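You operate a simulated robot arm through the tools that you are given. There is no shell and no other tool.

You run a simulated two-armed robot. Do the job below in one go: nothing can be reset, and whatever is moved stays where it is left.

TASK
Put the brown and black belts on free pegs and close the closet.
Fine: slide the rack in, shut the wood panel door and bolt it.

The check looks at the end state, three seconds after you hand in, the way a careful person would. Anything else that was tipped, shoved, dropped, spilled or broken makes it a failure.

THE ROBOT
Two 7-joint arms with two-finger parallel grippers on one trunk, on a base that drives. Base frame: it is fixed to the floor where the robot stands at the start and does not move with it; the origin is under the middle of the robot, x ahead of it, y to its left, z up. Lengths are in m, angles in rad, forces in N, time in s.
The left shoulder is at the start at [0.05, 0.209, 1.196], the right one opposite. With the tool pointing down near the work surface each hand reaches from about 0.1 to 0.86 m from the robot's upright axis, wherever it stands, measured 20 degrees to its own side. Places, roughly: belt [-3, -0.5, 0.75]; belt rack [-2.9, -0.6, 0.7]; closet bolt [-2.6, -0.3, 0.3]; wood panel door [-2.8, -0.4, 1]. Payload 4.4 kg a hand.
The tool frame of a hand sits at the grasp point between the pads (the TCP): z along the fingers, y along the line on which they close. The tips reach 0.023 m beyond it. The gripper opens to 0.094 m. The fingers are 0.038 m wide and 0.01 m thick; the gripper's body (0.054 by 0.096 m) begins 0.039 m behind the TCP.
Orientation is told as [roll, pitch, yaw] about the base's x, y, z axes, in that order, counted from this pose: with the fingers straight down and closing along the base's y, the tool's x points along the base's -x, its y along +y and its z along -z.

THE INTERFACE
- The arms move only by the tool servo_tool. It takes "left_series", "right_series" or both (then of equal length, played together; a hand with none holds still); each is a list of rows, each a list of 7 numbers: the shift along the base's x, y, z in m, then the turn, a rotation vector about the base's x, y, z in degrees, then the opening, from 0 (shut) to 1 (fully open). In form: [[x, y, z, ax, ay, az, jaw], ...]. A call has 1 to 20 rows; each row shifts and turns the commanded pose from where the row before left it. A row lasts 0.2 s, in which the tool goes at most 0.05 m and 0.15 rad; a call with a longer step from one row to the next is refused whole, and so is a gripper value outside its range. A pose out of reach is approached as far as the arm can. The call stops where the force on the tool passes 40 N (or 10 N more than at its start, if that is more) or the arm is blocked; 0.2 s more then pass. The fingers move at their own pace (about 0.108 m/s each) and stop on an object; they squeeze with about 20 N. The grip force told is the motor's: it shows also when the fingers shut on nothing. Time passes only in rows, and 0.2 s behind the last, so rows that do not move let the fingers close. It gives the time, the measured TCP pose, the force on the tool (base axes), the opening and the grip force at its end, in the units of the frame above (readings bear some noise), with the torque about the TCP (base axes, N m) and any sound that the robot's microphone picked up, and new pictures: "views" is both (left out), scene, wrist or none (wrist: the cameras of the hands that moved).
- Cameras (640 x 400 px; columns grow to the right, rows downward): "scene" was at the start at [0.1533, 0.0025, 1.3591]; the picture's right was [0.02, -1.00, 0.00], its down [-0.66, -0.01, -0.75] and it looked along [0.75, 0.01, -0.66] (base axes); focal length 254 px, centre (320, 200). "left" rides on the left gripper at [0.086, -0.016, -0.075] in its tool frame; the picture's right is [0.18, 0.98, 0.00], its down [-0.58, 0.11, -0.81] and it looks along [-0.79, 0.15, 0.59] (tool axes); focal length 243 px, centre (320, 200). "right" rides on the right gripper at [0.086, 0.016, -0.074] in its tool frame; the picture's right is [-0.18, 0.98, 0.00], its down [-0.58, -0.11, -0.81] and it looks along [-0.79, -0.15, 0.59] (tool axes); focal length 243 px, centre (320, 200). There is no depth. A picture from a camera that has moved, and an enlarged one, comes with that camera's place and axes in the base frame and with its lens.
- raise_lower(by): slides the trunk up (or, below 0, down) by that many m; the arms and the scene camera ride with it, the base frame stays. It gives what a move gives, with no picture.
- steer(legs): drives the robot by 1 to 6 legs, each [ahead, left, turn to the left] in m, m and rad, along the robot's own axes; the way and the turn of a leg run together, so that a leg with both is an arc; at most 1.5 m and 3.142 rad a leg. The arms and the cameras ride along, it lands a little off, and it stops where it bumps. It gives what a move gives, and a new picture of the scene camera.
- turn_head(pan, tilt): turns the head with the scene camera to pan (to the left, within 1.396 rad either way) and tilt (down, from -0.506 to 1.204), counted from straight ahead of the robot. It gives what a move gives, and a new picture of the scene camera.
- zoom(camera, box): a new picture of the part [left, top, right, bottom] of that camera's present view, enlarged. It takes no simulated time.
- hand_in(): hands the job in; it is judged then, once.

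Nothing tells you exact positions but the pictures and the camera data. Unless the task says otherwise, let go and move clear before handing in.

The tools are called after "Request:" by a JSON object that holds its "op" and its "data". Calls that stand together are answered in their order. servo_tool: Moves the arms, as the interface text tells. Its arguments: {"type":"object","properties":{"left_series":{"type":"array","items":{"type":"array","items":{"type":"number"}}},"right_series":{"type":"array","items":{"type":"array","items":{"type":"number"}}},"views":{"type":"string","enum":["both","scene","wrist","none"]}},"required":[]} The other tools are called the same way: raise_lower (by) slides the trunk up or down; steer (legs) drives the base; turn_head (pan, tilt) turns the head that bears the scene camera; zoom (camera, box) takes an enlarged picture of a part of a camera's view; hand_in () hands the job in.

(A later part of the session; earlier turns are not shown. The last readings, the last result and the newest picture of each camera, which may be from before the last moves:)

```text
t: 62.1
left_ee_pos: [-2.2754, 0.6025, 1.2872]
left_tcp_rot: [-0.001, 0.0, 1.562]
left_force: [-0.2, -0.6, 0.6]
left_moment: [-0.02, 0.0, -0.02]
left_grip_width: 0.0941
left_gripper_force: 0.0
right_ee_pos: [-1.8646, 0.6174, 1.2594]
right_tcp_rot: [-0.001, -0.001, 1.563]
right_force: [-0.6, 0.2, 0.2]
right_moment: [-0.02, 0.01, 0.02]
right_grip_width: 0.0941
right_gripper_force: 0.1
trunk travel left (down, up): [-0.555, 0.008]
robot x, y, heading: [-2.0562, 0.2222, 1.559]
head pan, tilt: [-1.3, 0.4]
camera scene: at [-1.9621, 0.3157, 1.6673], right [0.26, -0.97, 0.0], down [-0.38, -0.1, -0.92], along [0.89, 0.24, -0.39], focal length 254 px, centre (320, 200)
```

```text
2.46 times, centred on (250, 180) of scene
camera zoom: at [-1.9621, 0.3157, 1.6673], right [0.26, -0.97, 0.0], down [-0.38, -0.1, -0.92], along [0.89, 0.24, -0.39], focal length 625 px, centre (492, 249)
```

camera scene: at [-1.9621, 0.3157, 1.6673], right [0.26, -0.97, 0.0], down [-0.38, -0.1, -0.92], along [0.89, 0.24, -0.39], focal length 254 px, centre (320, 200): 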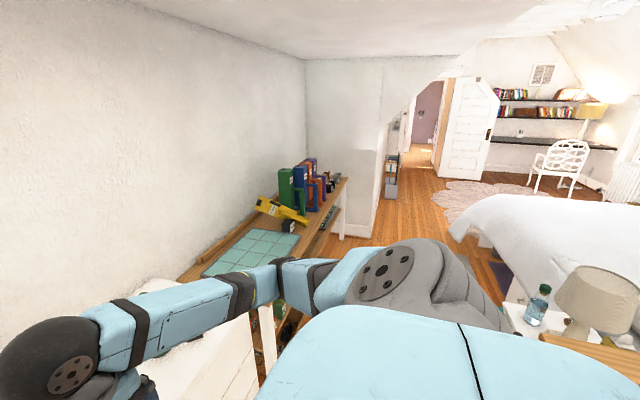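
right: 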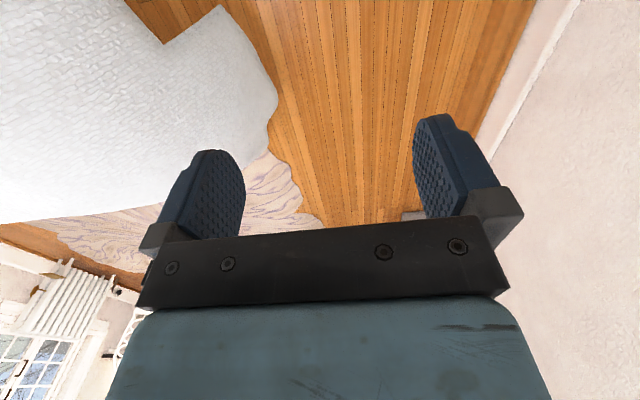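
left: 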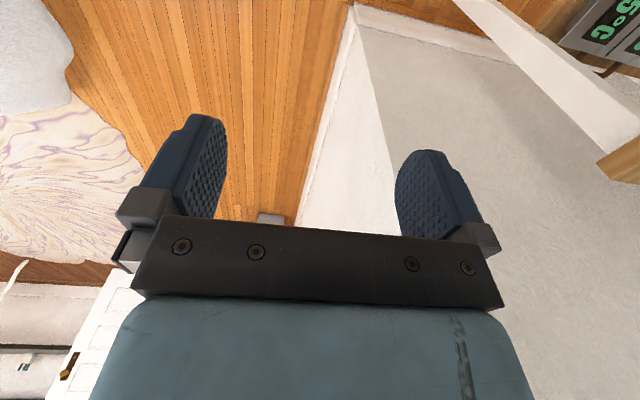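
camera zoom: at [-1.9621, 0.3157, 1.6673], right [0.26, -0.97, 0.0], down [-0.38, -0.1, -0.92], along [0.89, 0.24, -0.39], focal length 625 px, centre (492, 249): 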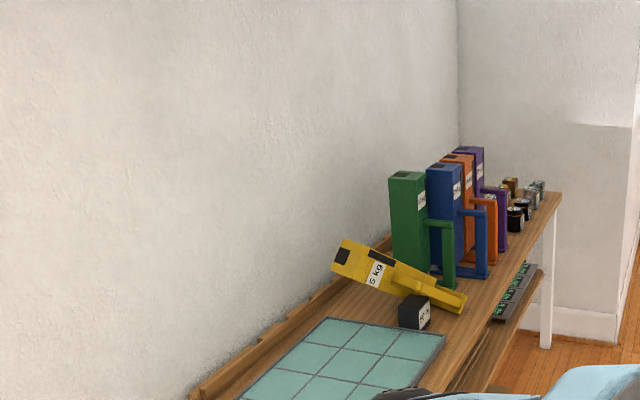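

The yellow 5 kg box was knocked over by my elbow during the first drive, too; I'll right it afterwards. First the suitcase: I'll bring the left hand above its top handle (≈[-2.13, 0.91, 1.09]) with fingers closing across the bar, moving the right hand aside.

Request:
{"op": "servo_tool", "data": {"left_series": [[0.0146, 0.031, -0.0036, 0, 0, 7.56, 1], [0.0146, 0.031, -0.0036, 0, 0, 7.56, 1], [0.0146, 0.031, -0.0036, 0, 0, 7.56, 1], [0.0146, 0.031, -0.0036, 0, 0, 7.56, 1], [0.0146, 0.031, -0.0036, 0, 0, 7.56, 1], [0.0146, 0.031, -0.0036, 0, 0, 7.56, 1], [0.0146, 0.031, -0.0036, 0, 0, 7.56, 1], [0.0146, 0.031, -0.0036, 0, 0, 7.56, 1], [0.0146, 0.031, -0.0036, 0, 0, 7.56, 1], [0.0146, 0.031, -0.0036, 0, 0, 7.56, 1]], "right_series": [[0.015, -0.015, 0.005, 0, 0, 0, 1], [0.015, -0.015, 0.005, 0, 0, 0, 1], [0.015, -0.015, 0.005, 0, 0, 0, 1], [0.015, -0.015, 0.005, 0, 0, 0, 1], [0.015, -0.015, 0.005, 0, 0, 0, 1], [0.015, -0.015, 0.005, 0, 0, 0, 1], [0, 0, 0, 0, 0, 0, 1], [0, 0, 0, 0, 0, 0, 1], [0, 0, 0, 0, 0, 0, 1], [0, 0, 0, 0, 0, 0, 1]], "views": "none"}}

Request:
{"op": "turn_head", "data": {"pan": 0.05, "tilt": 0.8}}

Request:
{"op": "zoom", "data": {"camera": "left", "box": [0, 0, 640, 400]}}

```text
t: 64.3
left_ee_pos: [-2.1256, 0.9123, 1.2505]
left_tcp_rot: [0.001, -0.001, 2.884]
left_force: [0.1, 0.1, -0.3]
left_moment: [-0.03, 0.01, 0.01]
left_grip_width: 0.094
left_gripper_force: 0.2
right_ee_pos: [-1.7777, 0.5619, 1.2849]
right_tcp_rot: [0.0, 0.002, 1.564]
right_force: [-0.3, -0.4, 0.6]
right_moment: [-0.01, 0.02, 0.02]
right_grip_width: 0.094
right_gripper_force: 0.1
right hand out of reach, approached as far as the arm can: row 4, 5, 6
trunk travel left (down, up): [-0.555, 0.008]
robot x, y, heading: [-2.055, 0.223, 1.565]
head pan, tilt: [-1.3, 0.4]
```

```text
t: 65.8
left_ee_pos: [-2.1283, 0.9116, 1.2507]
left_tcp_rot: [0.0, 0.0, 2.88]
left_force: [0.6, -0.7, -0.4]
left_moment: [-0.02, 0.01, 0.02]
left_grip_width: 0.0937
left_gripper_force: 0.1
right_ee_pos: [-1.78, 0.5623, 1.2864]
right_tcp_rot: [-0.001, 0.002, 1.565]
right_force: [-0.2, -0.2, -0.3]
right_moment: [-0.01, 0.01, -0.02]
right_grip_width: 0.0939
right_gripper_force: 0.0
trunk travel left (down, up): [-0.555, 0.008]
robot x, y, heading: [-2.054, 0.2266, 1.565]
head pan, tilt: [0.051, 0.799]
camera scene: at [-2.0549, 0.3722, 1.6322], right [1.0, 0.04, 0.0], down [0.03, -0.72, -0.7], along [-0.03, 0.7, -0.72], focal length 254 px, centre (320, 200)
```

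scene: 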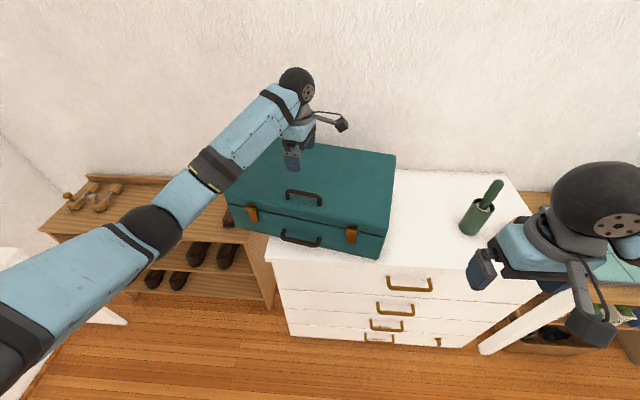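

```text
1.00 times, centred on (320, 200) of left (not enlarged: the box is as wide or as high as the picture)
camera zoom: at [-2.0403, 0.9058, 1.3254], right [-0.08, -1.0, 0.0], down [-0.59, 0.05, 0.81], along [-0.8, 0.06, -0.59], focal length 243 px, centre (320, 200)
```

zoom: 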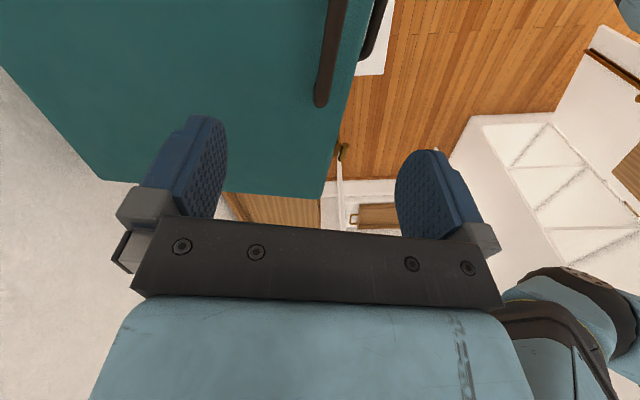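

The left gripper is aligned above the handle; descending in steps.

Request:
{"op": "servo_tool", "data": {"left_series": [[0, -0.001, -0.03, 0, 0, 0, 1], [0, -0.001, -0.03, 0, 0, 0, 1], [0, -0.001, -0.03, 0, 0, 0, 1], [0, -0.001, -0.03, 0, 0, 0, 1], [0, -0.001, -0.025, 0, 0, 0, 1]], "views": "both"}}

Request:
{"op": "zoom", "data": {"camera": "scene", "box": [210, 90, 410, 270]}}

```text
t: 67.0
left_ee_pos: [-2.1283, 0.9066, 1.1052]
left_tcp_rot: [-0.001, 0.0, 2.882]
left_force: [-0.3, 0.4, 0.3]
left_moment: [0.0, -0.01, 0.01]
left_grip_width: 0.094
left_gripper_force: 0.0
right_ee_pos: [-1.7796, 0.5617, 1.2854]
right_tcp_rot: [-0.001, 0.001, 1.564]
right_force: [0.4, 0.1, -0.6]
right_moment: [0.01, 0.02, 0.01]
right_grip_width: 0.0937
right_gripper_force: 0.1
trunk travel left (down, up): [-0.555, 0.008]
robot x, y, heading: [-2.055, 0.2205, 1.558]
head pan, tilt: [0.051, 0.799]
camera scene: at [-2.0548, 0.3722, 1.6323], right [1.0, 0.04, 0.0], down [0.03, -0.72, -0.7], along [-0.03, 0.7, -0.72], focal length 254 px, centre (320, 200)
camera left: at [-2.0416, 0.9001, 1.1801], right [-0.08, -1.0, 0.0], down [-0.59, 0.04, 0.81], along [-0.8, 0.06, -0.59], focal length 243 px, centre (320, 200)
```

scene: 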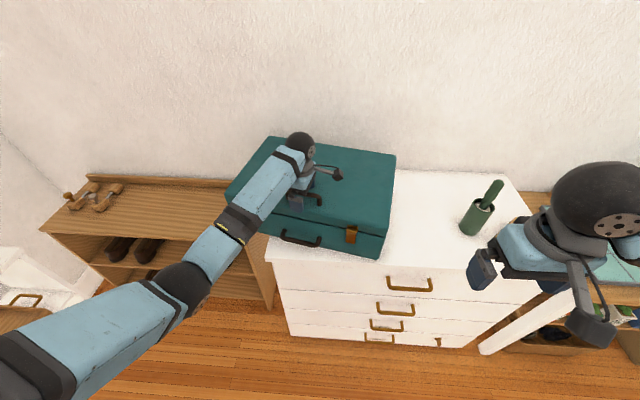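
left: 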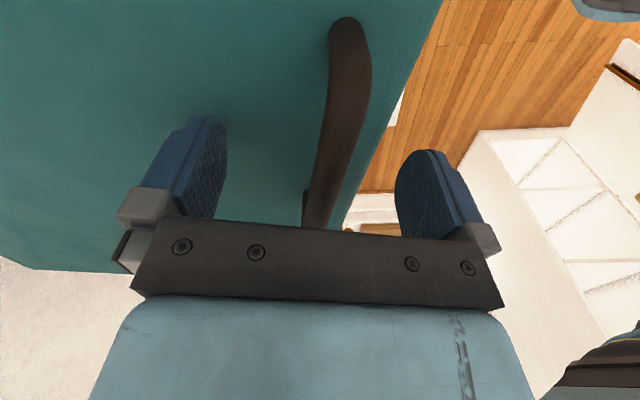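

```text
2.22 times, centred on (310, 180) of scene
camera zoom: at [-2.0548, 0.3722, 1.6323], right [1.0, 0.04, 0.0], down [0.03, -0.72, -0.7], along [-0.03, 0.7, -0.72], focal length 565 px, centre (342, 244)
```

zoom: 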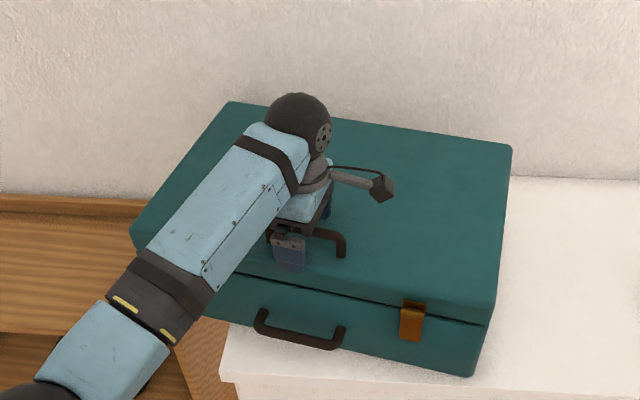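

The handle is between the fingers. Lower a little and close.

Request:
{"op": "servo_tool", "data": {"left_series": [[0, 0, -0.012, 0, 0, 0, 1], [0, 0, 0, 0, 0, 0, 0], [0, 0, 0, 0, 0, 0, 0], [0, 0, 0, 0, 0, 0, 0], [0, 0, 0, 0, 0, 0, 0]], "views": "wrist"}}

```text
t: 68.2
left_ee_pos: [-2.1281, 0.9034, 1.0977]
left_tcp_rot: [-0.004, -0.001, 2.881]
left_force: [-1.5, -0.8, 29.1]
left_moment: [-0.5, -0.23, 0.7]
left_grip_width: 0.0144
left_gripper_force: 19.8
right_ee_pos: [-1.7781, 0.5586, 1.2874]
right_tcp_rot: [0.0, -0.003, 1.564]
right_force: [0.0, 1.1, -0.2]
right_moment: [0.02, -0.03, 0.0]
right_grip_width: 0.094
right_gripper_force: 0.1
trunk travel left (down, up): [-0.555, 0.008]
robot x, y, heading: [-2.0503, 0.223, 1.562]
head pan, tilt: [0.051, 0.799]
camera left: at [-2.0415, 0.8982, 1.1724], right [-0.07, -1.0, -0.01], down [-0.59, 0.04, 0.81], along [-0.8, 0.06, -0.59], focal length 243 px, centre (320, 200)
```

left: 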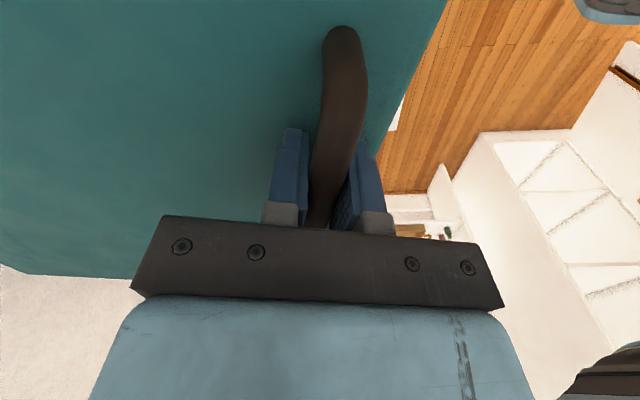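

Gripped (fingertips touch the lid). I'll relieve the downward press, then slide and turn the suitcase back.

Request:
{"op": "servo_tool", "data": {"left_series": [[0, 0, 0.012, 0, 0, 0, 0], [0.015, -0.003, 0, 0, 0, 1.5, 0], [0.02, -0.004, 0, 0, 0, 1.9, 0]], "views": "scene"}}

```text
t: 69.0
left_ee_pos: [-2.0916, 0.8999, 1.1047]
left_tcp_rot: [0.002, -0.002, 2.94]
left_force: [-2.1, 2.2, 0.3]
left_moment: [-0.07, 0.0, 0.76]
left_grip_width: 0.0141
left_gripper_force: 20.1
right_ee_pos: [-1.7766, 0.563, 1.2856]
right_tcp_rot: [0.001, 0.002, 1.564]
right_force: [-0.2, 0.7, -0.2]
right_moment: [0.03, -0.01, -0.02]
right_grip_width: 0.0938
right_gripper_force: 0.1
trunk travel left (down, up): [-0.555, 0.008]
robot x, y, heading: [-2.0502, 0.2204, 1.558]
head pan, tilt: [0.051, 0.799]
camera scene: at [-2.0532, 0.373, 1.632], right [1.0, 0.04, 0.0], down [0.03, -0.72, -0.7], along [-0.03, 0.7, -0.72], focal length 254 px, centre (320, 200)
```

scene: 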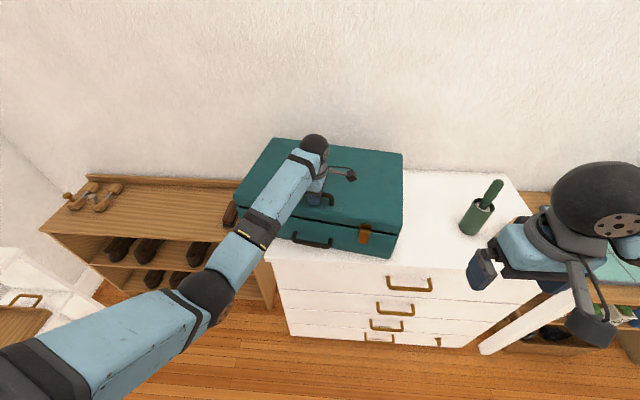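

It slides easily. Continuing.

Request:
{"op": "servo_tool", "data": {"left_series": [[0.019, -0.004, 0, 0, 0, 1.9, 0], [0.019, -0.004, 0, 0, 0, 1.9, 0], [0.019, -0.004, 0, 0, 0, 1.9, 0], [0.019, -0.004, 0, 0, 0, 1.9, 0], [0.019, -0.004, 0, 0, 0, 1.9, 0], [0.018, -0.004, 0, 0, 0, 1.8, 0]], "views": "scene"}}

Request:
{"op": "turn_head", "data": {"pan": 0.0, "tilt": 0.7}}

Request:
{"op": "zoom", "data": {"camera": "scene", "box": [220, 130, 460, 310]}}

```text
t: 70.3
left_ee_pos: [-2.0323, 0.8909, 1.0991]
left_tcp_rot: [-0.015, -0.046, 3.135]
left_force: [13.8, -17.0, 25.4]
left_moment: [-0.18, -0.05, -0.73]
left_grip_width: 0.0168
left_gripper_force: 19.6
right_ee_pos: [-1.7778, 0.5591, 1.2876]
right_tcp_rot: [0.0, 0.001, 1.563]
right_force: [0.2, 0.1, 0.1]
right_moment: [-0.04, -0.03, 0.0]
right_grip_width: 0.0942
right_gripper_force: 0.0
trunk travel left (down, up): [-0.555, 0.008]
robot x, y, heading: [-2.0543, 0.2217, 1.559]
head pan, tilt: [0.051, 0.799]
stopped in row 6 (left hand): the force on the tool passed its limit at 42 N (the readings are from after the stop); the commanded pose is now the measured one
camera scene: at [-2.0537, 0.368, 1.6329], right [1.0, 0.04, 0.0], down [0.03, -0.71, -0.7], along [-0.03, 0.7, -0.71], focal length 254 px, centre (320, 200)
```

scene: 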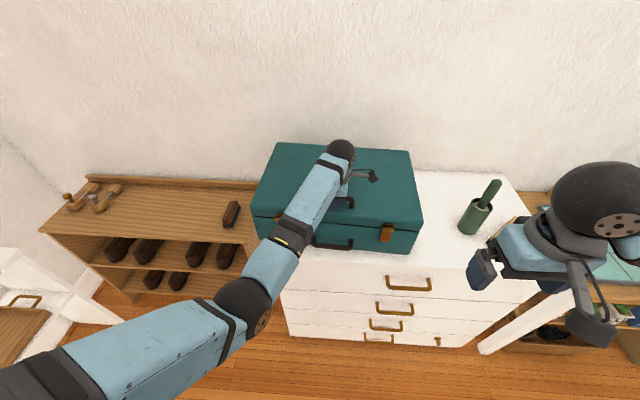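

```text
t: 71.0
left_ee_pos: [-2.0324, 0.8912, 1.0995]
left_tcp_rot: [-0.016, -0.045, 3.137]
left_force: [9.1, -1.2, 33.2]
left_moment: [-0.38, -0.35, -0.96]
left_grip_width: 0.0164
left_gripper_force: 20.7
right_ee_pos: [-1.7767, 0.5561, 1.2864]
right_tcp_rot: [0.002, -0.001, 1.561]
right_force: [-0.5, -1.1, 0.0]
right_moment: [0.0, 0.02, 0.0]
right_grip_width: 0.094
right_gripper_force: 0.1
trunk travel left (down, up): [-0.555, 0.008]
robot x, y, heading: [-2.0544, 0.2225, 1.556]
head pan, tilt: [0.0, 0.7]
camera scene: at [-2.0486, 0.3715, 1.6412], right [1.0, -0.01, 0.0], down [-0.01, -0.64, -0.77], along [0.01, 0.77, -0.64], focal length 254 px, centre (320, 200)
```

scene: 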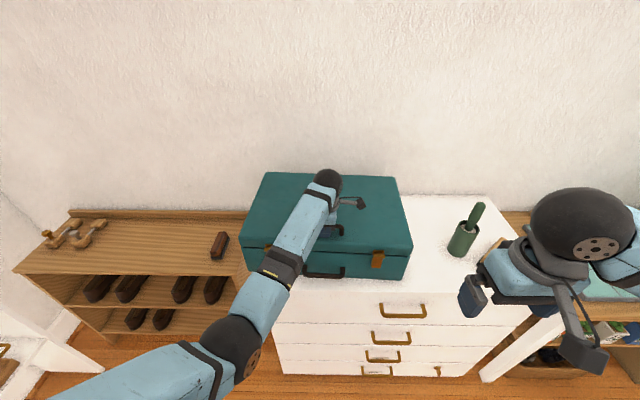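

```text
2.22 times, centred on (340, 220) of scene
camera zoom: at [-2.0486, 0.3715, 1.6412], right [1.0, -0.01, 0.0], down [-0.01, -0.64, -0.77], along [0.01, 0.77, -0.64], focal length 565 px, centre (276, 156)
```

zoom: 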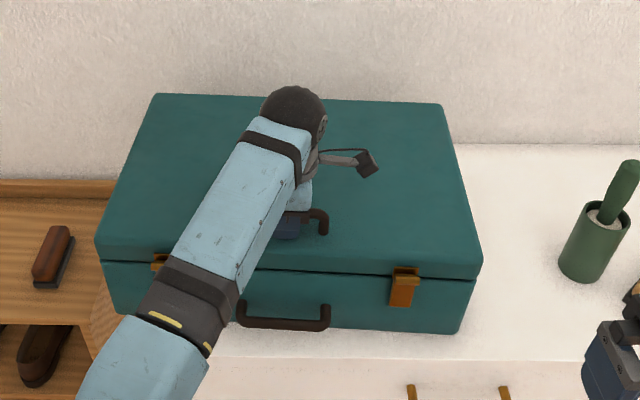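

Mostly restored: about 0.035 m and ~4° remain, but the left forearm seems to be pressing on the suitcase's front edge. I'll open, rise straight up and retract the left hand, then check.

Request:
{"op": "servo_tool", "data": {"left_series": [[0, 0, 0.0, 0, 0, 0, 1], [0, 0, 0.0, 0, 0, 0, 1], [0, 0, 0.005, 0, 0, 0, 1], [0, 0, 0.03, 0, 0, 0, 1], [0, 0, 0.03, 0, 0, 0, 1], [0, 0, 0.03, 0, 0, 0, 1], [0, 0, 0.04, 0, 0, 0, 1], [0, 0, 0.04, 0, 0, 0, 1]], "views": "scene"}}

```text
t: 71.3
left_ee_pos: [-2.0353, 0.8996, 1.0997]
left_tcp_rot: [-0.026, -0.044, -3.14]
left_force: [0.8, 25.9, 24.6]
left_moment: [-0.56, -0.47, 0.42]
left_grip_width: 0.0725
left_gripper_force: 0.1
right_ee_pos: [-1.7773, 0.5638, 1.2847]
right_tcp_rot: [-0.001, 0.007, 1.561]
right_force: [-0.1, 0.1, -0.2]
right_moment: [-0.01, 0.02, 0.01]
right_grip_width: 0.0939
right_gripper_force: 0.0
trunk travel left (down, up): [-0.555, 0.008]
robot x, y, heading: [-2.0511, 0.2224, 1.563]
head pan, tilt: [0.0, 0.7]
stopped in row 1 (left hand): the force on the tool passed its limit at 52 N (the readings are from after the stop); the commanded pose is now the measured one
camera scene: at [-2.0502, 0.3806, 1.6398], right [1.0, -0.01, 0.0], down [-0.01, -0.65, -0.76], along [0.01, 0.76, -0.65], focal length 254 px, centre (320, 200)
```

scene: 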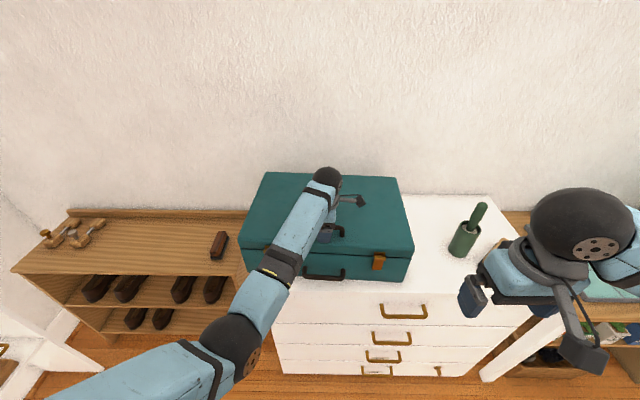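

Request:
{"op": "servo_tool", "data": {"left_series": [[0, 0, 0.004, 0, 0, 0, 1], [0, 0, 0.008, 0, 0, 0, 1], [0, 0, 0.03, 0, 0, 0, 1], [0, 0, 0.03, 0, 0, 0, 1], [0, 0, 0.03, 0, 0, 0, 1], [0, 0, 0.04, 0, 0, 0, 1]], "views": "scene"}}

```text
t: 72.9
left_ee_pos: [-2.0595, 0.9253, 1.213]
left_tcp_rot: [-0.024, -0.08, -3.107]
left_force: [-0.2, -1.0, 0.3]
left_moment: [0.0, 0.02, 0.02]
left_grip_width: 0.0941
left_gripper_force: 0.1
left hand out of reach, approached as far as the arm can: row 6
right_ee_pos: [-1.777, 0.5613, 1.2862]
right_tcp_rot: [0.001, 0.002, 1.562]
right_force: [0.4, -0.2, 0.5]
right_moment: [-0.03, -0.02, -0.02]
right_grip_width: 0.0941
right_gripper_force: 0.2
trunk travel left (down, up): [-0.555, 0.008]
robot x, y, heading: [-2.0532, 0.226, 1.563]
head pan, tilt: [0.0, 0.7]
stopped in row 6 (left hand): the arm was blocked; the commanded pose is now the measured one
camera scene: at [-2.0504, 0.3766, 1.6404], right [1.0, -0.01, 0.0], down [-0.01, -0.64, -0.76], along [0.01, 0.76, -0.64], focal length 254 px, centre (320, 200)
```

scene: 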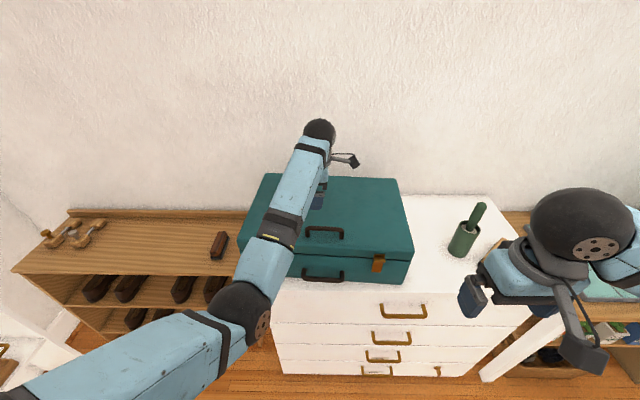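

The left arm is near a joint limit; I'll unwind it back to its former place.

Request:
{"op": "servo_tool", "data": {"left_series": [[-0.012, -0.01, 0.0, 0, 0, -6, 1], [-0.018, -0.02, 0.0, 0, 0, -8, 1], [-0.018, -0.028, 0.007, 0, 0, -8, 1], [-0.018, -0.028, 0.007, 0, 0, -8, 1], [-0.018, -0.028, 0.007, 0, 0, -8, 1], [-0.018, -0.028, 0.007, 0, 0, -8, 1], [-0.018, -0.028, 0.007, 0, 0, -8, 1], [-0.018, -0.028, 0.007, 0, 0, -8, 1], [-0.018, -0.028, 0.007, 0, 0, -8, 1], [-0.018, -0.028, 0.007, 0, 0, -8, 1], [-0.02, -0.035, 0.007, 0, 0, -8, 1], [-0.02, -0.035, 0.007, 0, 0, -6, 1]], "views": "scene"}}

Request:
{"op": "zoom", "data": {"camera": "scene", "box": [220, 130, 460, 310]}}

```text
t: 74.3
left_ee_pos: [-2.2391, 0.8672, 1.1748]
left_tcp_rot: [0.018, -0.206, 2.447]
left_force: [-0.2, 0.6, 0.5]
left_moment: [0.0, 0.0, 0.01]
left_grip_width: 0.0942
left_gripper_force: 0.1
left hand out of reach, approached as far as the arm can: row 1, 2, 3, 4, 5, 6, 7
right_ee_pos: [-1.7775, 0.5619, 1.2853]
right_tcp_rot: [0.0, 0.001, 1.562]
right_force: [-0.4, 0.0, -0.4]
right_moment: [0.01, -0.01, 0.02]
right_grip_width: 0.0939
right_gripper_force: 0.0
trunk travel left (down, up): [-0.555, 0.008]
robot x, y, heading: [-2.0498, 0.222, 1.559]
head pan, tilt: [0.0, 0.7]
stopped in row 7 (left hand): the arm was blocked; the commanded pose is now the measured one
camera scene: at [-2.0507, 0.3761, 1.6405], right [1.0, -0.01, 0.0], down [-0.01, -0.64, -0.77], along [0.01, 0.77, -0.64], focal length 254 px, centre (320, 200)
```

scene: 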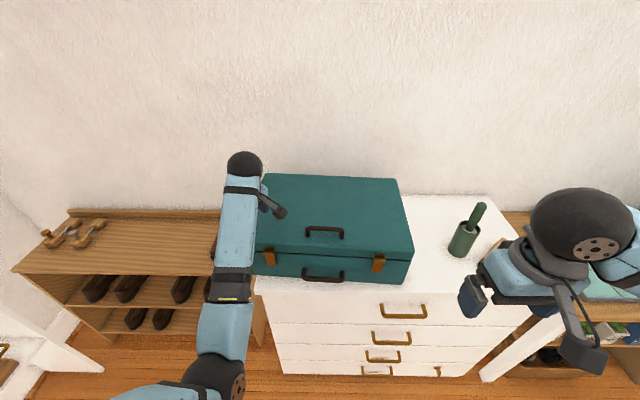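

```text
2.22 times, centred on (340, 220) of scene
camera zoom: at [-2.0507, 0.3761, 1.6405], right [1.0, -0.01, 0.0], down [-0.01, -0.64, -0.77], along [0.01, 0.77, -0.64], focal length 565 px, centre (276, 156)
```

zoom: 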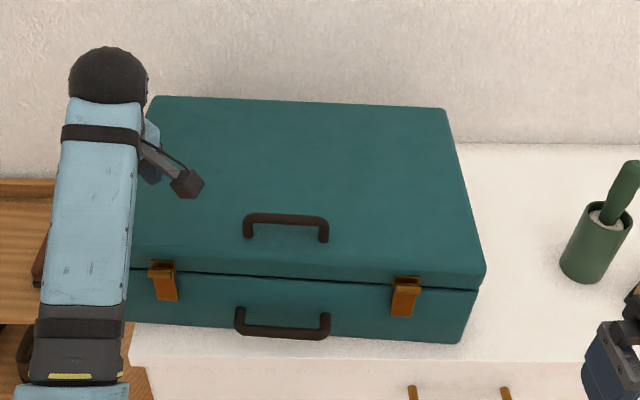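

Request:
{"op": "servo_tool", "data": {"left_series": [[0, -0.02, 0.03, 0, 0, 0, 1], [0, -0.03, 0.03, 0, 0, 0, 1], [0, -0.03, 0.02, 0, 0, 0, 1], [0, -0.03, 0.02, 0, 0, 0, 1], [0, -0.03, 0.01, 0, 0, 0, 1]], "views": "scene"}}

```text
t: 74.9
left_ee_pos: [-2.319, 0.8497, 1.1994]
left_tcp_rot: [0.089, -0.308, 2.501]
left_force: [0.3, 0.3, -0.1]
left_moment: [0.01, -0.05, -0.04]
left_grip_width: 0.0941
left_gripper_force: 0.0
left hand out of reach, approached as far as the arm can: row 2
right_ee_pos: [-1.7783, 0.5612, 1.2853]
right_tcp_rot: [0.001, 0.002, 1.564]
right_force: [0.0, -0.6, -0.2]
right_moment: [0.01, 0.01, 0.01]
right_grip_width: 0.0939
right_gripper_force: 0.1
trunk travel left (down, up): [-0.555, 0.008]
robot x, y, heading: [-2.0523, 0.2212, 1.563]
head pan, tilt: [0.0, 0.7]
stopped in row 2 (left hand): the arm was blocked; the commanded pose is now the measured one
camera scene: at [-2.0499, 0.3766, 1.6405], right [1.0, -0.01, 0.0], down [-0.01, -0.64, -0.77], along [0.01, 0.76, -0.64], focal length 254 px, centre (320, 200)
```

scene: 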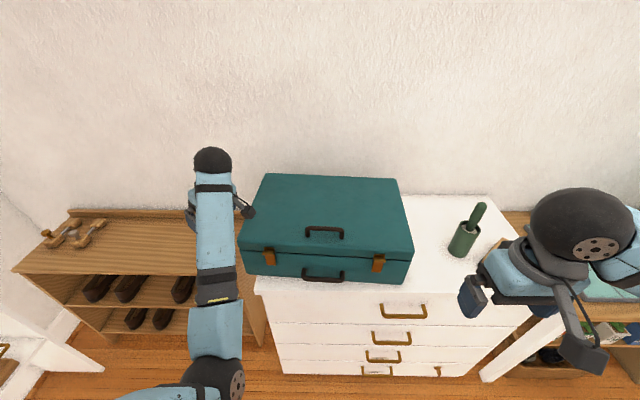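

Request:
{"op": "servo_tool", "data": {"left_series": [[0, 0, 0, 0, 0, -4, 1], [0, 0, 0, 0, 0, -4, 1], [0, 0, 0, 0, 0, -4, 1]], "views": "none"}}

Request:
{"op": "servo_tool", "data": {"left_series": [[0, -0.03, 0, 0, 0, 0, 1], [0, -0.03, 0, 0, 0, 0, 1], [0, -0.03, 0, 0, 0, 0, 1]], "views": "scene"}}

```text
t: 75.7
left_ee_pos: [-2.3161, 0.8499, 1.1962]
left_tcp_rot: [0.09, -0.303, 2.287]
left_force: [0.1, -0.4, 0.6]
left_moment: [-0.01, 0.0, -0.01]
left_grip_width: 0.094
left_gripper_force: 0.1
right_ee_pos: [-1.7777, 0.5637, 1.2861]
right_tcp_rot: [0.0, 0.002, 1.563]
right_force: [0.1, 1.0, -0.6]
right_moment: [-0.02, 0.02, -0.01]
right_grip_width: 0.0941
right_gripper_force: 0.0
trunk travel left (down, up): [-0.555, 0.008]
robot x, y, heading: [-2.0582, 0.2254, 1.558]
head pan, tilt: [0.0, 0.7]
```

```text
t: 76.7
left_ee_pos: [-2.3692, 0.7908, 1.2675]
left_tcp_rot: [0.071, -0.479, 2.348]
left_force: [0.7, 0.2, 0.2]
left_moment: [-0.02, 0.04, 0.03]
left_grip_width: 0.094
left_gripper_force: 0.0
right_ee_pos: [-1.7784, 0.5612, 1.2856]
right_tcp_rot: [0.001, 0.002, 1.565]
right_force: [0.6, 0.2, -0.3]
right_moment: [-0.01, -0.01, -0.01]
right_grip_width: 0.0941
right_gripper_force: 0.0
trunk travel left (down, up): [-0.555, 0.008]
robot x, y, heading: [-2.0543, 0.2233, 1.56]
head pan, tilt: [0.0, 0.7]
stopped in row 3 (left hand): the arm was blocked; the commanded pose is now the measured one
camera scene: at [-2.0503, 0.3769, 1.6404], right [1.0, -0.01, 0.0], down [-0.01, -0.64, -0.76], along [0.01, 0.76, -0.64], focal length 254 px, centre (320, 200)
```

scene: 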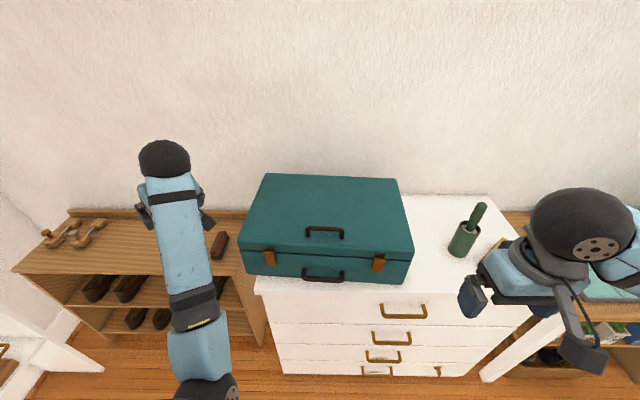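

Request:
{"op": "servo_tool", "data": {"left_series": [[0, 0, 0, 0, 0, -7.5, 1], [0, 0, 0, 0, 0, -7.5, 1], [0, 0, 0, 0, 0, -7.5, 1], [0, 0, 0, 0, 0, -7.5, 1], [0, 0, 0, 0, 0, -7.5, 1], [0, 0, 0, 0, 0, -7.5, 1]], "views": "scene"}}

```text
t: 78.1
left_ee_pos: [-2.3662, 0.7909, 1.2666]
left_tcp_rot: [0.07, -0.474, 1.557]
left_force: [-0.8, -0.2, -0.6]
left_moment: [0.02, 0.0, 0.0]
left_grip_width: 0.0944
left_gripper_force: 0.0
right_ee_pos: [-1.7782, 0.5612, 1.2852]
right_tcp_rot: [0.001, 0.003, 1.562]
right_force: [1.1, -0.6, -0.7]
right_moment: [0.0, 0.01, 0.01]
right_grip_width: 0.0939
right_gripper_force: 0.0
trunk travel left (down, up): [-0.555, 0.008]
robot x, y, heading: [-2.0516, 0.2221, 1.565]
head pan, tilt: [0.0, 0.7]
camera scene: at [-2.0506, 0.3767, 1.6404], right [1.0, -0.01, 0.0], down [-0.01, -0.64, -0.77], along [0.01, 0.76, -0.64], focal length 254 px, centre (320, 200)
```

scene: 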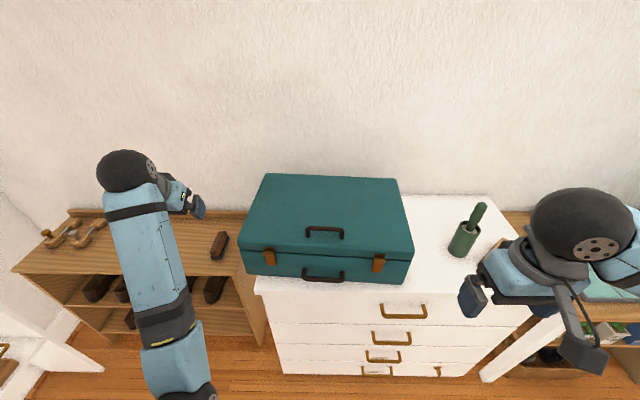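

Request:
{"op": "servo_tool", "data": {"left_series": [[0, 0, 0, -6.8, -1, 0, 1], [0, 0, 0, -6.8, -1, 0, 1], [0, 0, 0, -6.8, -1, 0, 1], [0, 0, 0, -6.8, -1, 0, 1], [0.01, -0.03, 0, 0, 0, 0, 1], [0.01, -0.03, 0, 0, 0, 0, 1], [0.01, -0.03, 0, 0, 0, 0, 1], [0.01, -0.03, 0, 0, 0, 0, 1], [0.01, -0.03, 0, 0, 0, 0, 1]], "views": "scene"}}

Request:
{"op": "zoom", "data": {"camera": "scene", "box": [220, 150, 420, 310]}}

```text
t: 80.1
left_ee_pos: [-2.4659, 0.775, 1.1694]
left_tcp_rot: [0.12, -0.069, 1.649]
left_force: [-0.3, 0.2, 0.0]
left_moment: [-0.03, -0.02, 0.0]
left_grip_width: 0.094
left_gripper_force: 0.1
left hand out of reach, approached as far as the arm can: row 2, 3, 4, 5, 6, 7, 8, 9
right_ee_pos: [-1.7786, 0.5602, 1.2849]
right_tcp_rot: [-0.001, 0.003, 1.562]
right_force: [-0.4, 0.3, 0.0]
right_moment: [0.0, -0.01, -0.02]
right_grip_width: 0.0939
right_gripper_force: 0.0
trunk travel left (down, up): [-0.555, 0.008]
robot x, y, heading: [-2.0552, 0.2216, 1.56]
head pan, tilt: [0.0, 0.7]
stopped in row 9 (left hand): the arm was blocked; the commanded pose is now the measured one
camera scene: at [-2.0503, 0.3763, 1.6405], right [1.0, -0.01, 0.0], down [-0.01, -0.64, -0.77], along [0.01, 0.77, -0.64], focal length 254 px, centre (320, 200)
```

scene: 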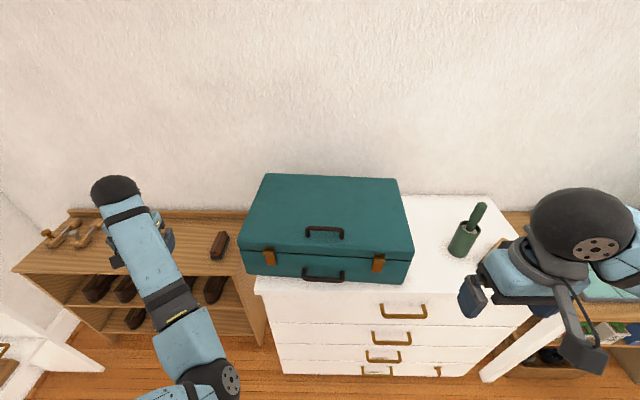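

```text
2.50 times, centred on (320, 230) of scene
camera zoom: at [-2.0503, 0.3763, 1.6405], right [1.0, -0.01, 0.0], down [-0.01, -0.64, -0.77], along [0.01, 0.77, -0.64], focal length 635 px, centre (320, 125)
```

zoom: 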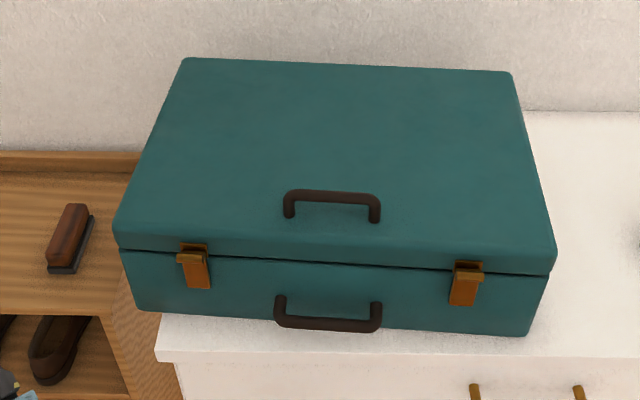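

Request:
{"op": "turn_head", "data": {"pan": 0.7, "tilt": 0.9}}

```text
t: 81.1
left_ee_pos: [-2.4641, 0.7756, 1.1693]
left_tcp_rot: [0.118, -0.071, 1.648]
left_force: [0.1, -1.1, -0.9]
left_moment: [0.0, -0.02, 0.02]
left_grip_width: 0.094
left_gripper_force: 0.1
right_ee_pos: [-1.7772, 0.5617, 1.2854]
right_tcp_rot: [0.0, 0.002, 1.562]
right_force: [1.1, -0.6, 0.4]
right_moment: [-0.04, -0.02, 0.01]
right_grip_width: 0.094
right_gripper_force: 0.1
trunk travel left (down, up): [-0.555, 0.008]
robot x, y, heading: [-2.0552, 0.2207, 1.561]
head pan, tilt: [0.7, 0.901]
camera scene: at [-2.099, 0.35, 1.6243], right [0.77, 0.64, 0.0], down [0.5, -0.6, -0.62], along [-0.39, 0.48, -0.78], focal length 254 px, centre (320, 200)
```

scene: 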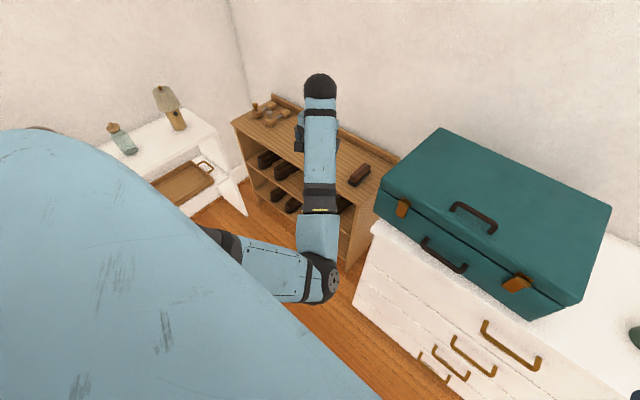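

Request:
{"op": "servo_tool", "data": {"left_series": [[0, 0, 0.01, 0, 0, -5, 1], [0, 0, 0.01, 0, 0, -5, 1], [0, 0, 0.01, 0, 0, -5, 1], [0, 0, 0.01, 0, 0, -5, 1], [0, 0, 0.01, 0, 0, -5, 1], [0, 0, 0.01, 0, 0, -5, 1]], "views": "scene"}}

```text
t: 82.7
left_ee_pos: [-2.4949, 0.7709, 1.2358]
left_tcp_rot: [0.166, -0.051, 1.156]
left_force: [0.2, 0.1, -0.3]
left_moment: [0.02, 0.02, -0.01]
left_grip_width: 0.0937
left_gripper_force: 0.0
right_ee_pos: [-1.7791, 0.5617, 1.2862]
right_tcp_rot: [0.0, 0.0, 1.564]
right_force: [0.2, 1.0, -0.1]
right_moment: [0.02, 0.01, -0.01]
right_grip_width: 0.094
right_gripper_force: 0.1
trunk travel left (down, up): [-0.555, 0.008]
robot x, y, heading: [-2.0513, 0.2245, 1.554]
head pan, tilt: [0.7, 0.901]
stopped in row 6 (left hand): the arm was blocked; the commanded pose is now the measured one
camera scene: at [-2.0992, 0.35, 1.6243], right [0.77, 0.64, 0.0], down [0.5, -0.6, -0.62], along [-0.4, 0.48, -0.78], focal length 254 px, centre (320, 200)
```

scene: 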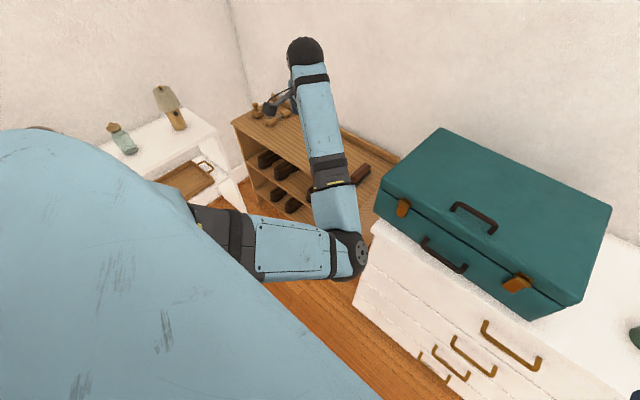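

Request:
{"op": "servo_tool", "data": {"left_series": [[0.03, 0.012, 0.003, 0, 0, 8.2, 1], [0.03, 0.012, 0.003, 0, 0, 8.2, 1], [0.03, 0.012, 0.003, 0, 0, 8.2, 1], [0.03, 0.012, 0.003, 0, 0, 8.2, 1], [0.03, 0.012, 0.003, 0, 0, 8.2, 1], [0.03, 0.012, 0.003, 0, 0, 8.2, 1], [0.03, 0.012, 0, 0, 0, 8.2, 1], [0.03, 0.012, 0, 0, 0, 8.2, 1], [0.03, 0.012, 0, 0, 0, 8.2, 1], [0.03, 0.012, 0, 0, 0, 8.2, 1], [0.03, 0.012, 0, 0, 0, 8.2, 1], [0.03, 0.012, 0, 0, 0, 8.2, 1]], "views": "scene"}}

```text
t: 85.3
left_ee_pos: [-2.1767, 0.9702, 1.1995]
left_tcp_rot: [0.16, -0.058, 2.885]
left_force: [0.5, 0.1, -0.8]
left_moment: [0.0, 0.01, -0.01]
left_grip_width: 0.0943
left_gripper_force: 0.1
left hand out of reach, approached as far as the arm can: row 3, 4, 5, 6, 7, 8, 9
right_ee_pos: [-1.7772, 0.5622, 1.286]
right_tcp_rot: [0.001, 0.002, 1.564]
right_force: [0.3, -0.7, 0.5]
right_moment: [0.02, 0.0, 0.01]
right_grip_width: 0.0939
right_gripper_force: 0.1
trunk travel left (down, up): [-0.555, 0.008]
robot x, y, heading: [-2.0558, 0.226, 1.566]
head pan, tilt: [0.7, 0.901]
camera scene: at [-2.0979, 0.3504, 1.6243], right [0.77, 0.64, 0.0], down [0.5, -0.6, -0.62], along [-0.4, 0.48, -0.78], focal length 254 px, centre (320, 200)
```

scene: 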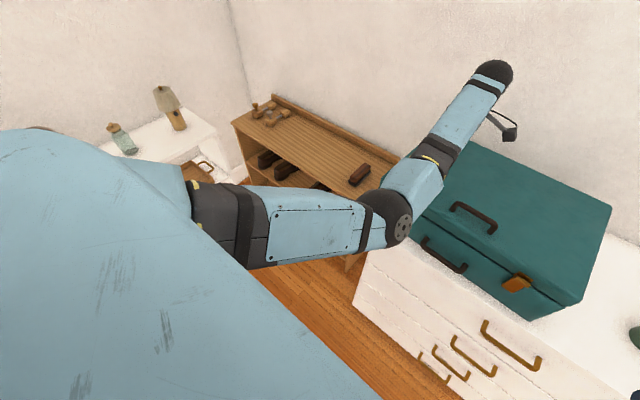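

The left arm's elbow got into an inward posture near joint limits. I'll back away from the dresser to unwind it in free space.

Request:
{"op": "steer", "data": {"legs": [[-0.45, 0, 0]]}}

```text
t: 88.0
left_ee_pos: [-2.1835, 0.5204, 1.1978]
left_tcp_rot: [0.162, -0.058, 2.883]
left_force: [-0.3, 0.6, -1.1]
left_moment: [0.0, 0.0, 0.0]
left_grip_width: 0.094
left_gripper_force: 0.0
right_ee_pos: [-1.7839, 0.1148, 1.2865]
right_tcp_rot: [0.0, 0.002, 1.566]
right_force: [0.2, -0.4, -0.3]
right_moment: [0.02, -0.01, 0.01]
right_grip_width: 0.0941
right_gripper_force: 0.1
trunk travel left (down, up): [-0.555, 0.008]
robot x, y, heading: [-2.0576, -0.2243, 1.567]
head pan, tilt: [0.7, 0.901]
camera scene: at [-2.1034, -0.0977, 1.6242], right [0.77, 0.64, 0.0], down [0.5, -0.6, -0.62], along [-0.4, 0.48, -0.78], focal length 254 px, centre (320, 200)
```

scene: 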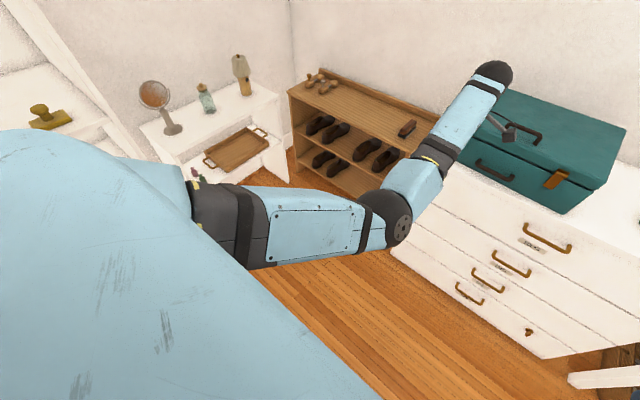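

Request:
{"op": "servo_tool", "data": {"left_series": [[0, -0.01, -0.04, 0, 0, 0, 1], [0, -0.01, -0.04, 0, 0, 0, 1], [0, -0.01, -0.04, 0, 0, 0, 1], [0, -0.01, -0.04, 0, 0, 0, 1], [-0.01, -0.01, -0.02, 0, 0, -8, 1], [-0.01, -0.01, -0.02, 0, 0, -8, 1], [-0.01, -0.01, -0.02, 0, 0, -8, 1], [-0.01, -0.01, -0.02, 0, 0, -8, 1], [-0.01, -0.01, 0, 0, 0, -8, 1], [-0.01, -0.01, 0, 0, 0, -8, 1], [-0.01, -0.01, 0, 0, 0, -8, 1], [-0.01, -0.01, 0, 0, 0, -8, 1]], "views": "scene"}}

```text
t: 90.6
left_ee_pos: [-2.2623, 0.4002, 0.9588]
left_tcp_rot: [0.163, -0.061, 1.762]
left_force: [0.4, -0.5, 0.2]
left_moment: [0.0, -0.03, -0.03]
left_grip_width: 0.0941
left_gripper_force: 0.1
right_ee_pos: [-1.7841, 0.1143, 1.2863]
right_tcp_rot: [0.0, 0.002, 1.565]
right_force: [-0.4, 0.1, 0.6]
right_moment: [-0.02, -0.01, -0.02]
right_grip_width: 0.094
right_gripper_force: 0.1
trunk travel left (down, up): [-0.555, 0.008]
robot x, y, heading: [-2.0531, -0.2264, 1.567]
head pan, tilt: [0.7, 0.901]
camera scene: at [-2.1039, -0.0994, 1.6243], right [0.77, 0.64, 0.0], down [0.5, -0.6, -0.62], along [-0.4, 0.48, -0.78], focal length 254 px, centre (320, 200)
```

scene: 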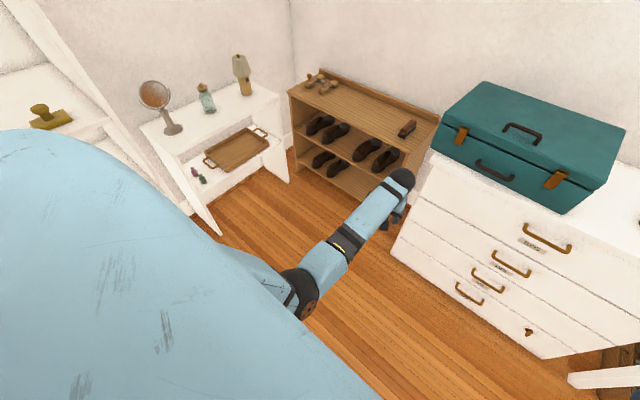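

Request:
{"op": "servo_tool", "data": {"left_series": [[0, 0, 0, 0, 0, -8, 1], [0, 0, 0, 0, 0, -8, 1], [0, 0, 0, 0, 0, -8, 1], [0, 0, 0, 0, 0, -8, 1], [0, 0, 0, 0, 0, -8, 1], [0, 0, 0, 0, 0, -8, 1]], "views": "scene"}}

```text
t: 92.0
left_ee_pos: [-2.2623, 0.398, 0.9586]
left_tcp_rot: [0.161, -0.056, 0.927]
left_force: [0.2, -0.1, -0.4]
left_moment: [-0.01, 0.01, -0.04]
left_grip_width: 0.0942
left_gripper_force: 0.2
right_ee_pos: [-1.7835, 0.1147, 1.2858]
right_tcp_rot: [0.001, 0.002, 1.566]
right_force: [0.2, -0.1, 0.1]
right_moment: [-0.01, -0.06, 0.01]
right_grip_width: 0.0939
right_gripper_force: 0.0
trunk travel left (down, up): [-0.555, 0.008]
robot x, y, heading: [-2.0564, -0.2251, 1.566]
head pan, tilt: [0.7, 0.901]
camera scene: at [-2.1039, -0.0986, 1.6243], right [0.77, 0.64, 0.0], down [0.5, -0.6, -0.62], along [-0.4, 0.48, -0.78], focal length 254 px, centre (320, 200)
```

scene: 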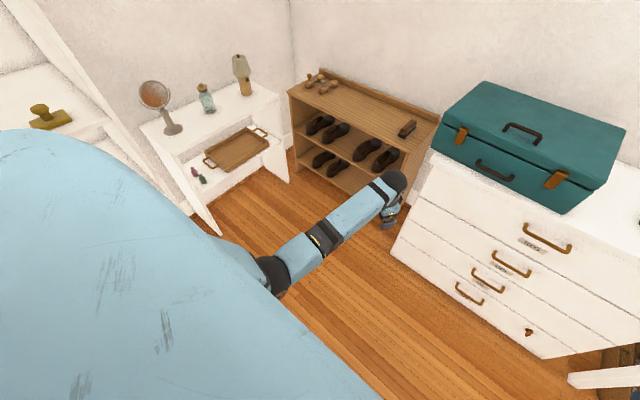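

Request:
{"op": "servo_tool", "data": {"left_series": [[0, 0, 0.01, 0, 0, -8, 1], [0, 0, 0.01, 0, 0, -8, 1], [0, 0, 0.01, 0, 0, -8, 1], [0, 0, 0.02, 0, 0, -8, 1], [0, 0, 0.02, 0, 0, -8, 1], [0, 0, 0.03, 0, 0, 0, 1], [0, 0, 0.03, 0, 0, 0, 1], [0, 0, 0.03, 0, 0, 0, 1], [0, 0, 0.03, 0, 0, 0, 1], [0, 0, 0.03, 0, 0, 0, 1]], "views": "scene"}}

```text
t: 94.2
left_ee_pos: [-2.2634, 0.3997, 1.1787]
left_tcp_rot: [0.163, -0.057, 0.23]
left_force: [-0.3, -0.4, -0.2]
left_moment: [0.0, 0.0, 0.0]
left_grip_width: 0.0941
left_gripper_force: 0.0
right_ee_pos: [-1.7823, 0.1147, 1.2851]
right_tcp_rot: [0.0, 0.002, 1.566]
right_force: [0.9, 0.5, -0.1]
right_moment: [0.01, 0.01, 0.01]
right_grip_width: 0.094
right_gripper_force: 0.0
trunk travel left (down, up): [-0.555, 0.008]
robot x, y, heading: [-2.0545, -0.2244, 1.556]
head pan, tilt: [0.7, 0.901]
camera scene: at [-2.1034, -0.0987, 1.6242], right [0.77, 0.64, 0.0], down [0.5, -0.6, -0.62], along [-0.4, 0.48, -0.78], focal length 254 px, centre (320, 200)
```

scene: 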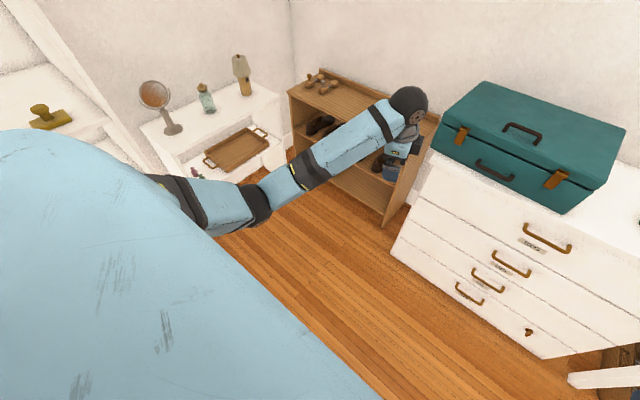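

Request:
{"op": "servo_tool", "data": {"left_series": [[0, -0.02, 0.03, -4.9, 0.5, 0, 1], [0, -0.03, 0.03, -4.9, 0.5, 0, 1], [0, -0.04, 0.03, 0, 0, 0, 1], [0, -0.04, 0.02, 0, 0, 4, 1], [0, -0.04, 0, 0, 0, 6, 1], [0, -0.04, 0, 0, 0, 8, 1], [0, -0.04, 0, 0, 0, 8, 1], [0, 0, 0, 0, 0, 8, 1], [0, 0, 0, 0, 0, 8, 1], [0, 0, 0, 0, 0, 8, 1], [0, 0, 0, 0, 0, 8, 1], [0, 0, 0, 0, 0, 8, 1], [0, 0, 0, 0, 0, 8, 1], [0, 0, 0, 0, 0, 2.5, 1]], "views": "scene"}}

```text
t: 97.2
left_ee_pos: [-2.2635, 0.1491, 1.2872]
left_tcp_rot: [0.0, 0.0, 1.574]
left_force: [0.8, 0.3, 0.6]
left_moment: [-0.03, 0.01, -0.05]
left_grip_width: 0.0942
left_gripper_force: 0.1
right_ee_pos: [-1.7836, 0.1142, 1.2862]
right_tcp_rot: [0.001, 0.002, 1.565]
right_force: [0.0, -0.2, 0.3]
right_moment: [-0.02, 0.03, -0.04]
right_grip_width: 0.0939
right_gripper_force: 0.1
trunk travel left (down, up): [-0.555, 0.008]
robot x, y, heading: [-2.0597, -0.2255, 1.565]
head pan, tilt: [0.7, 0.901]
camera scene: at [-2.1035, -0.0986, 1.6243], right [0.77, 0.64, 0.0], down [0.5, -0.6, -0.62], along [-0.4, 0.48, -0.78], focal length 254 px, centre (320, 200)
```

scene: 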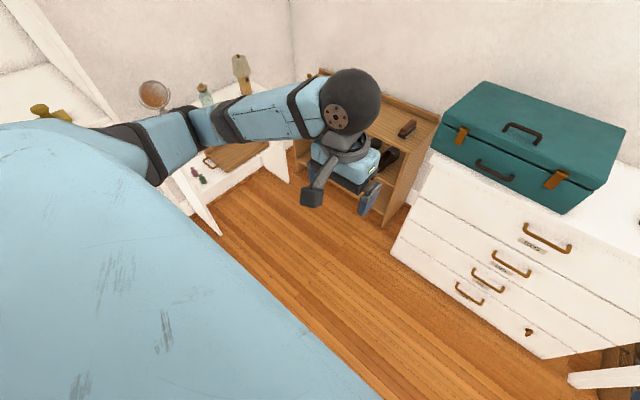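

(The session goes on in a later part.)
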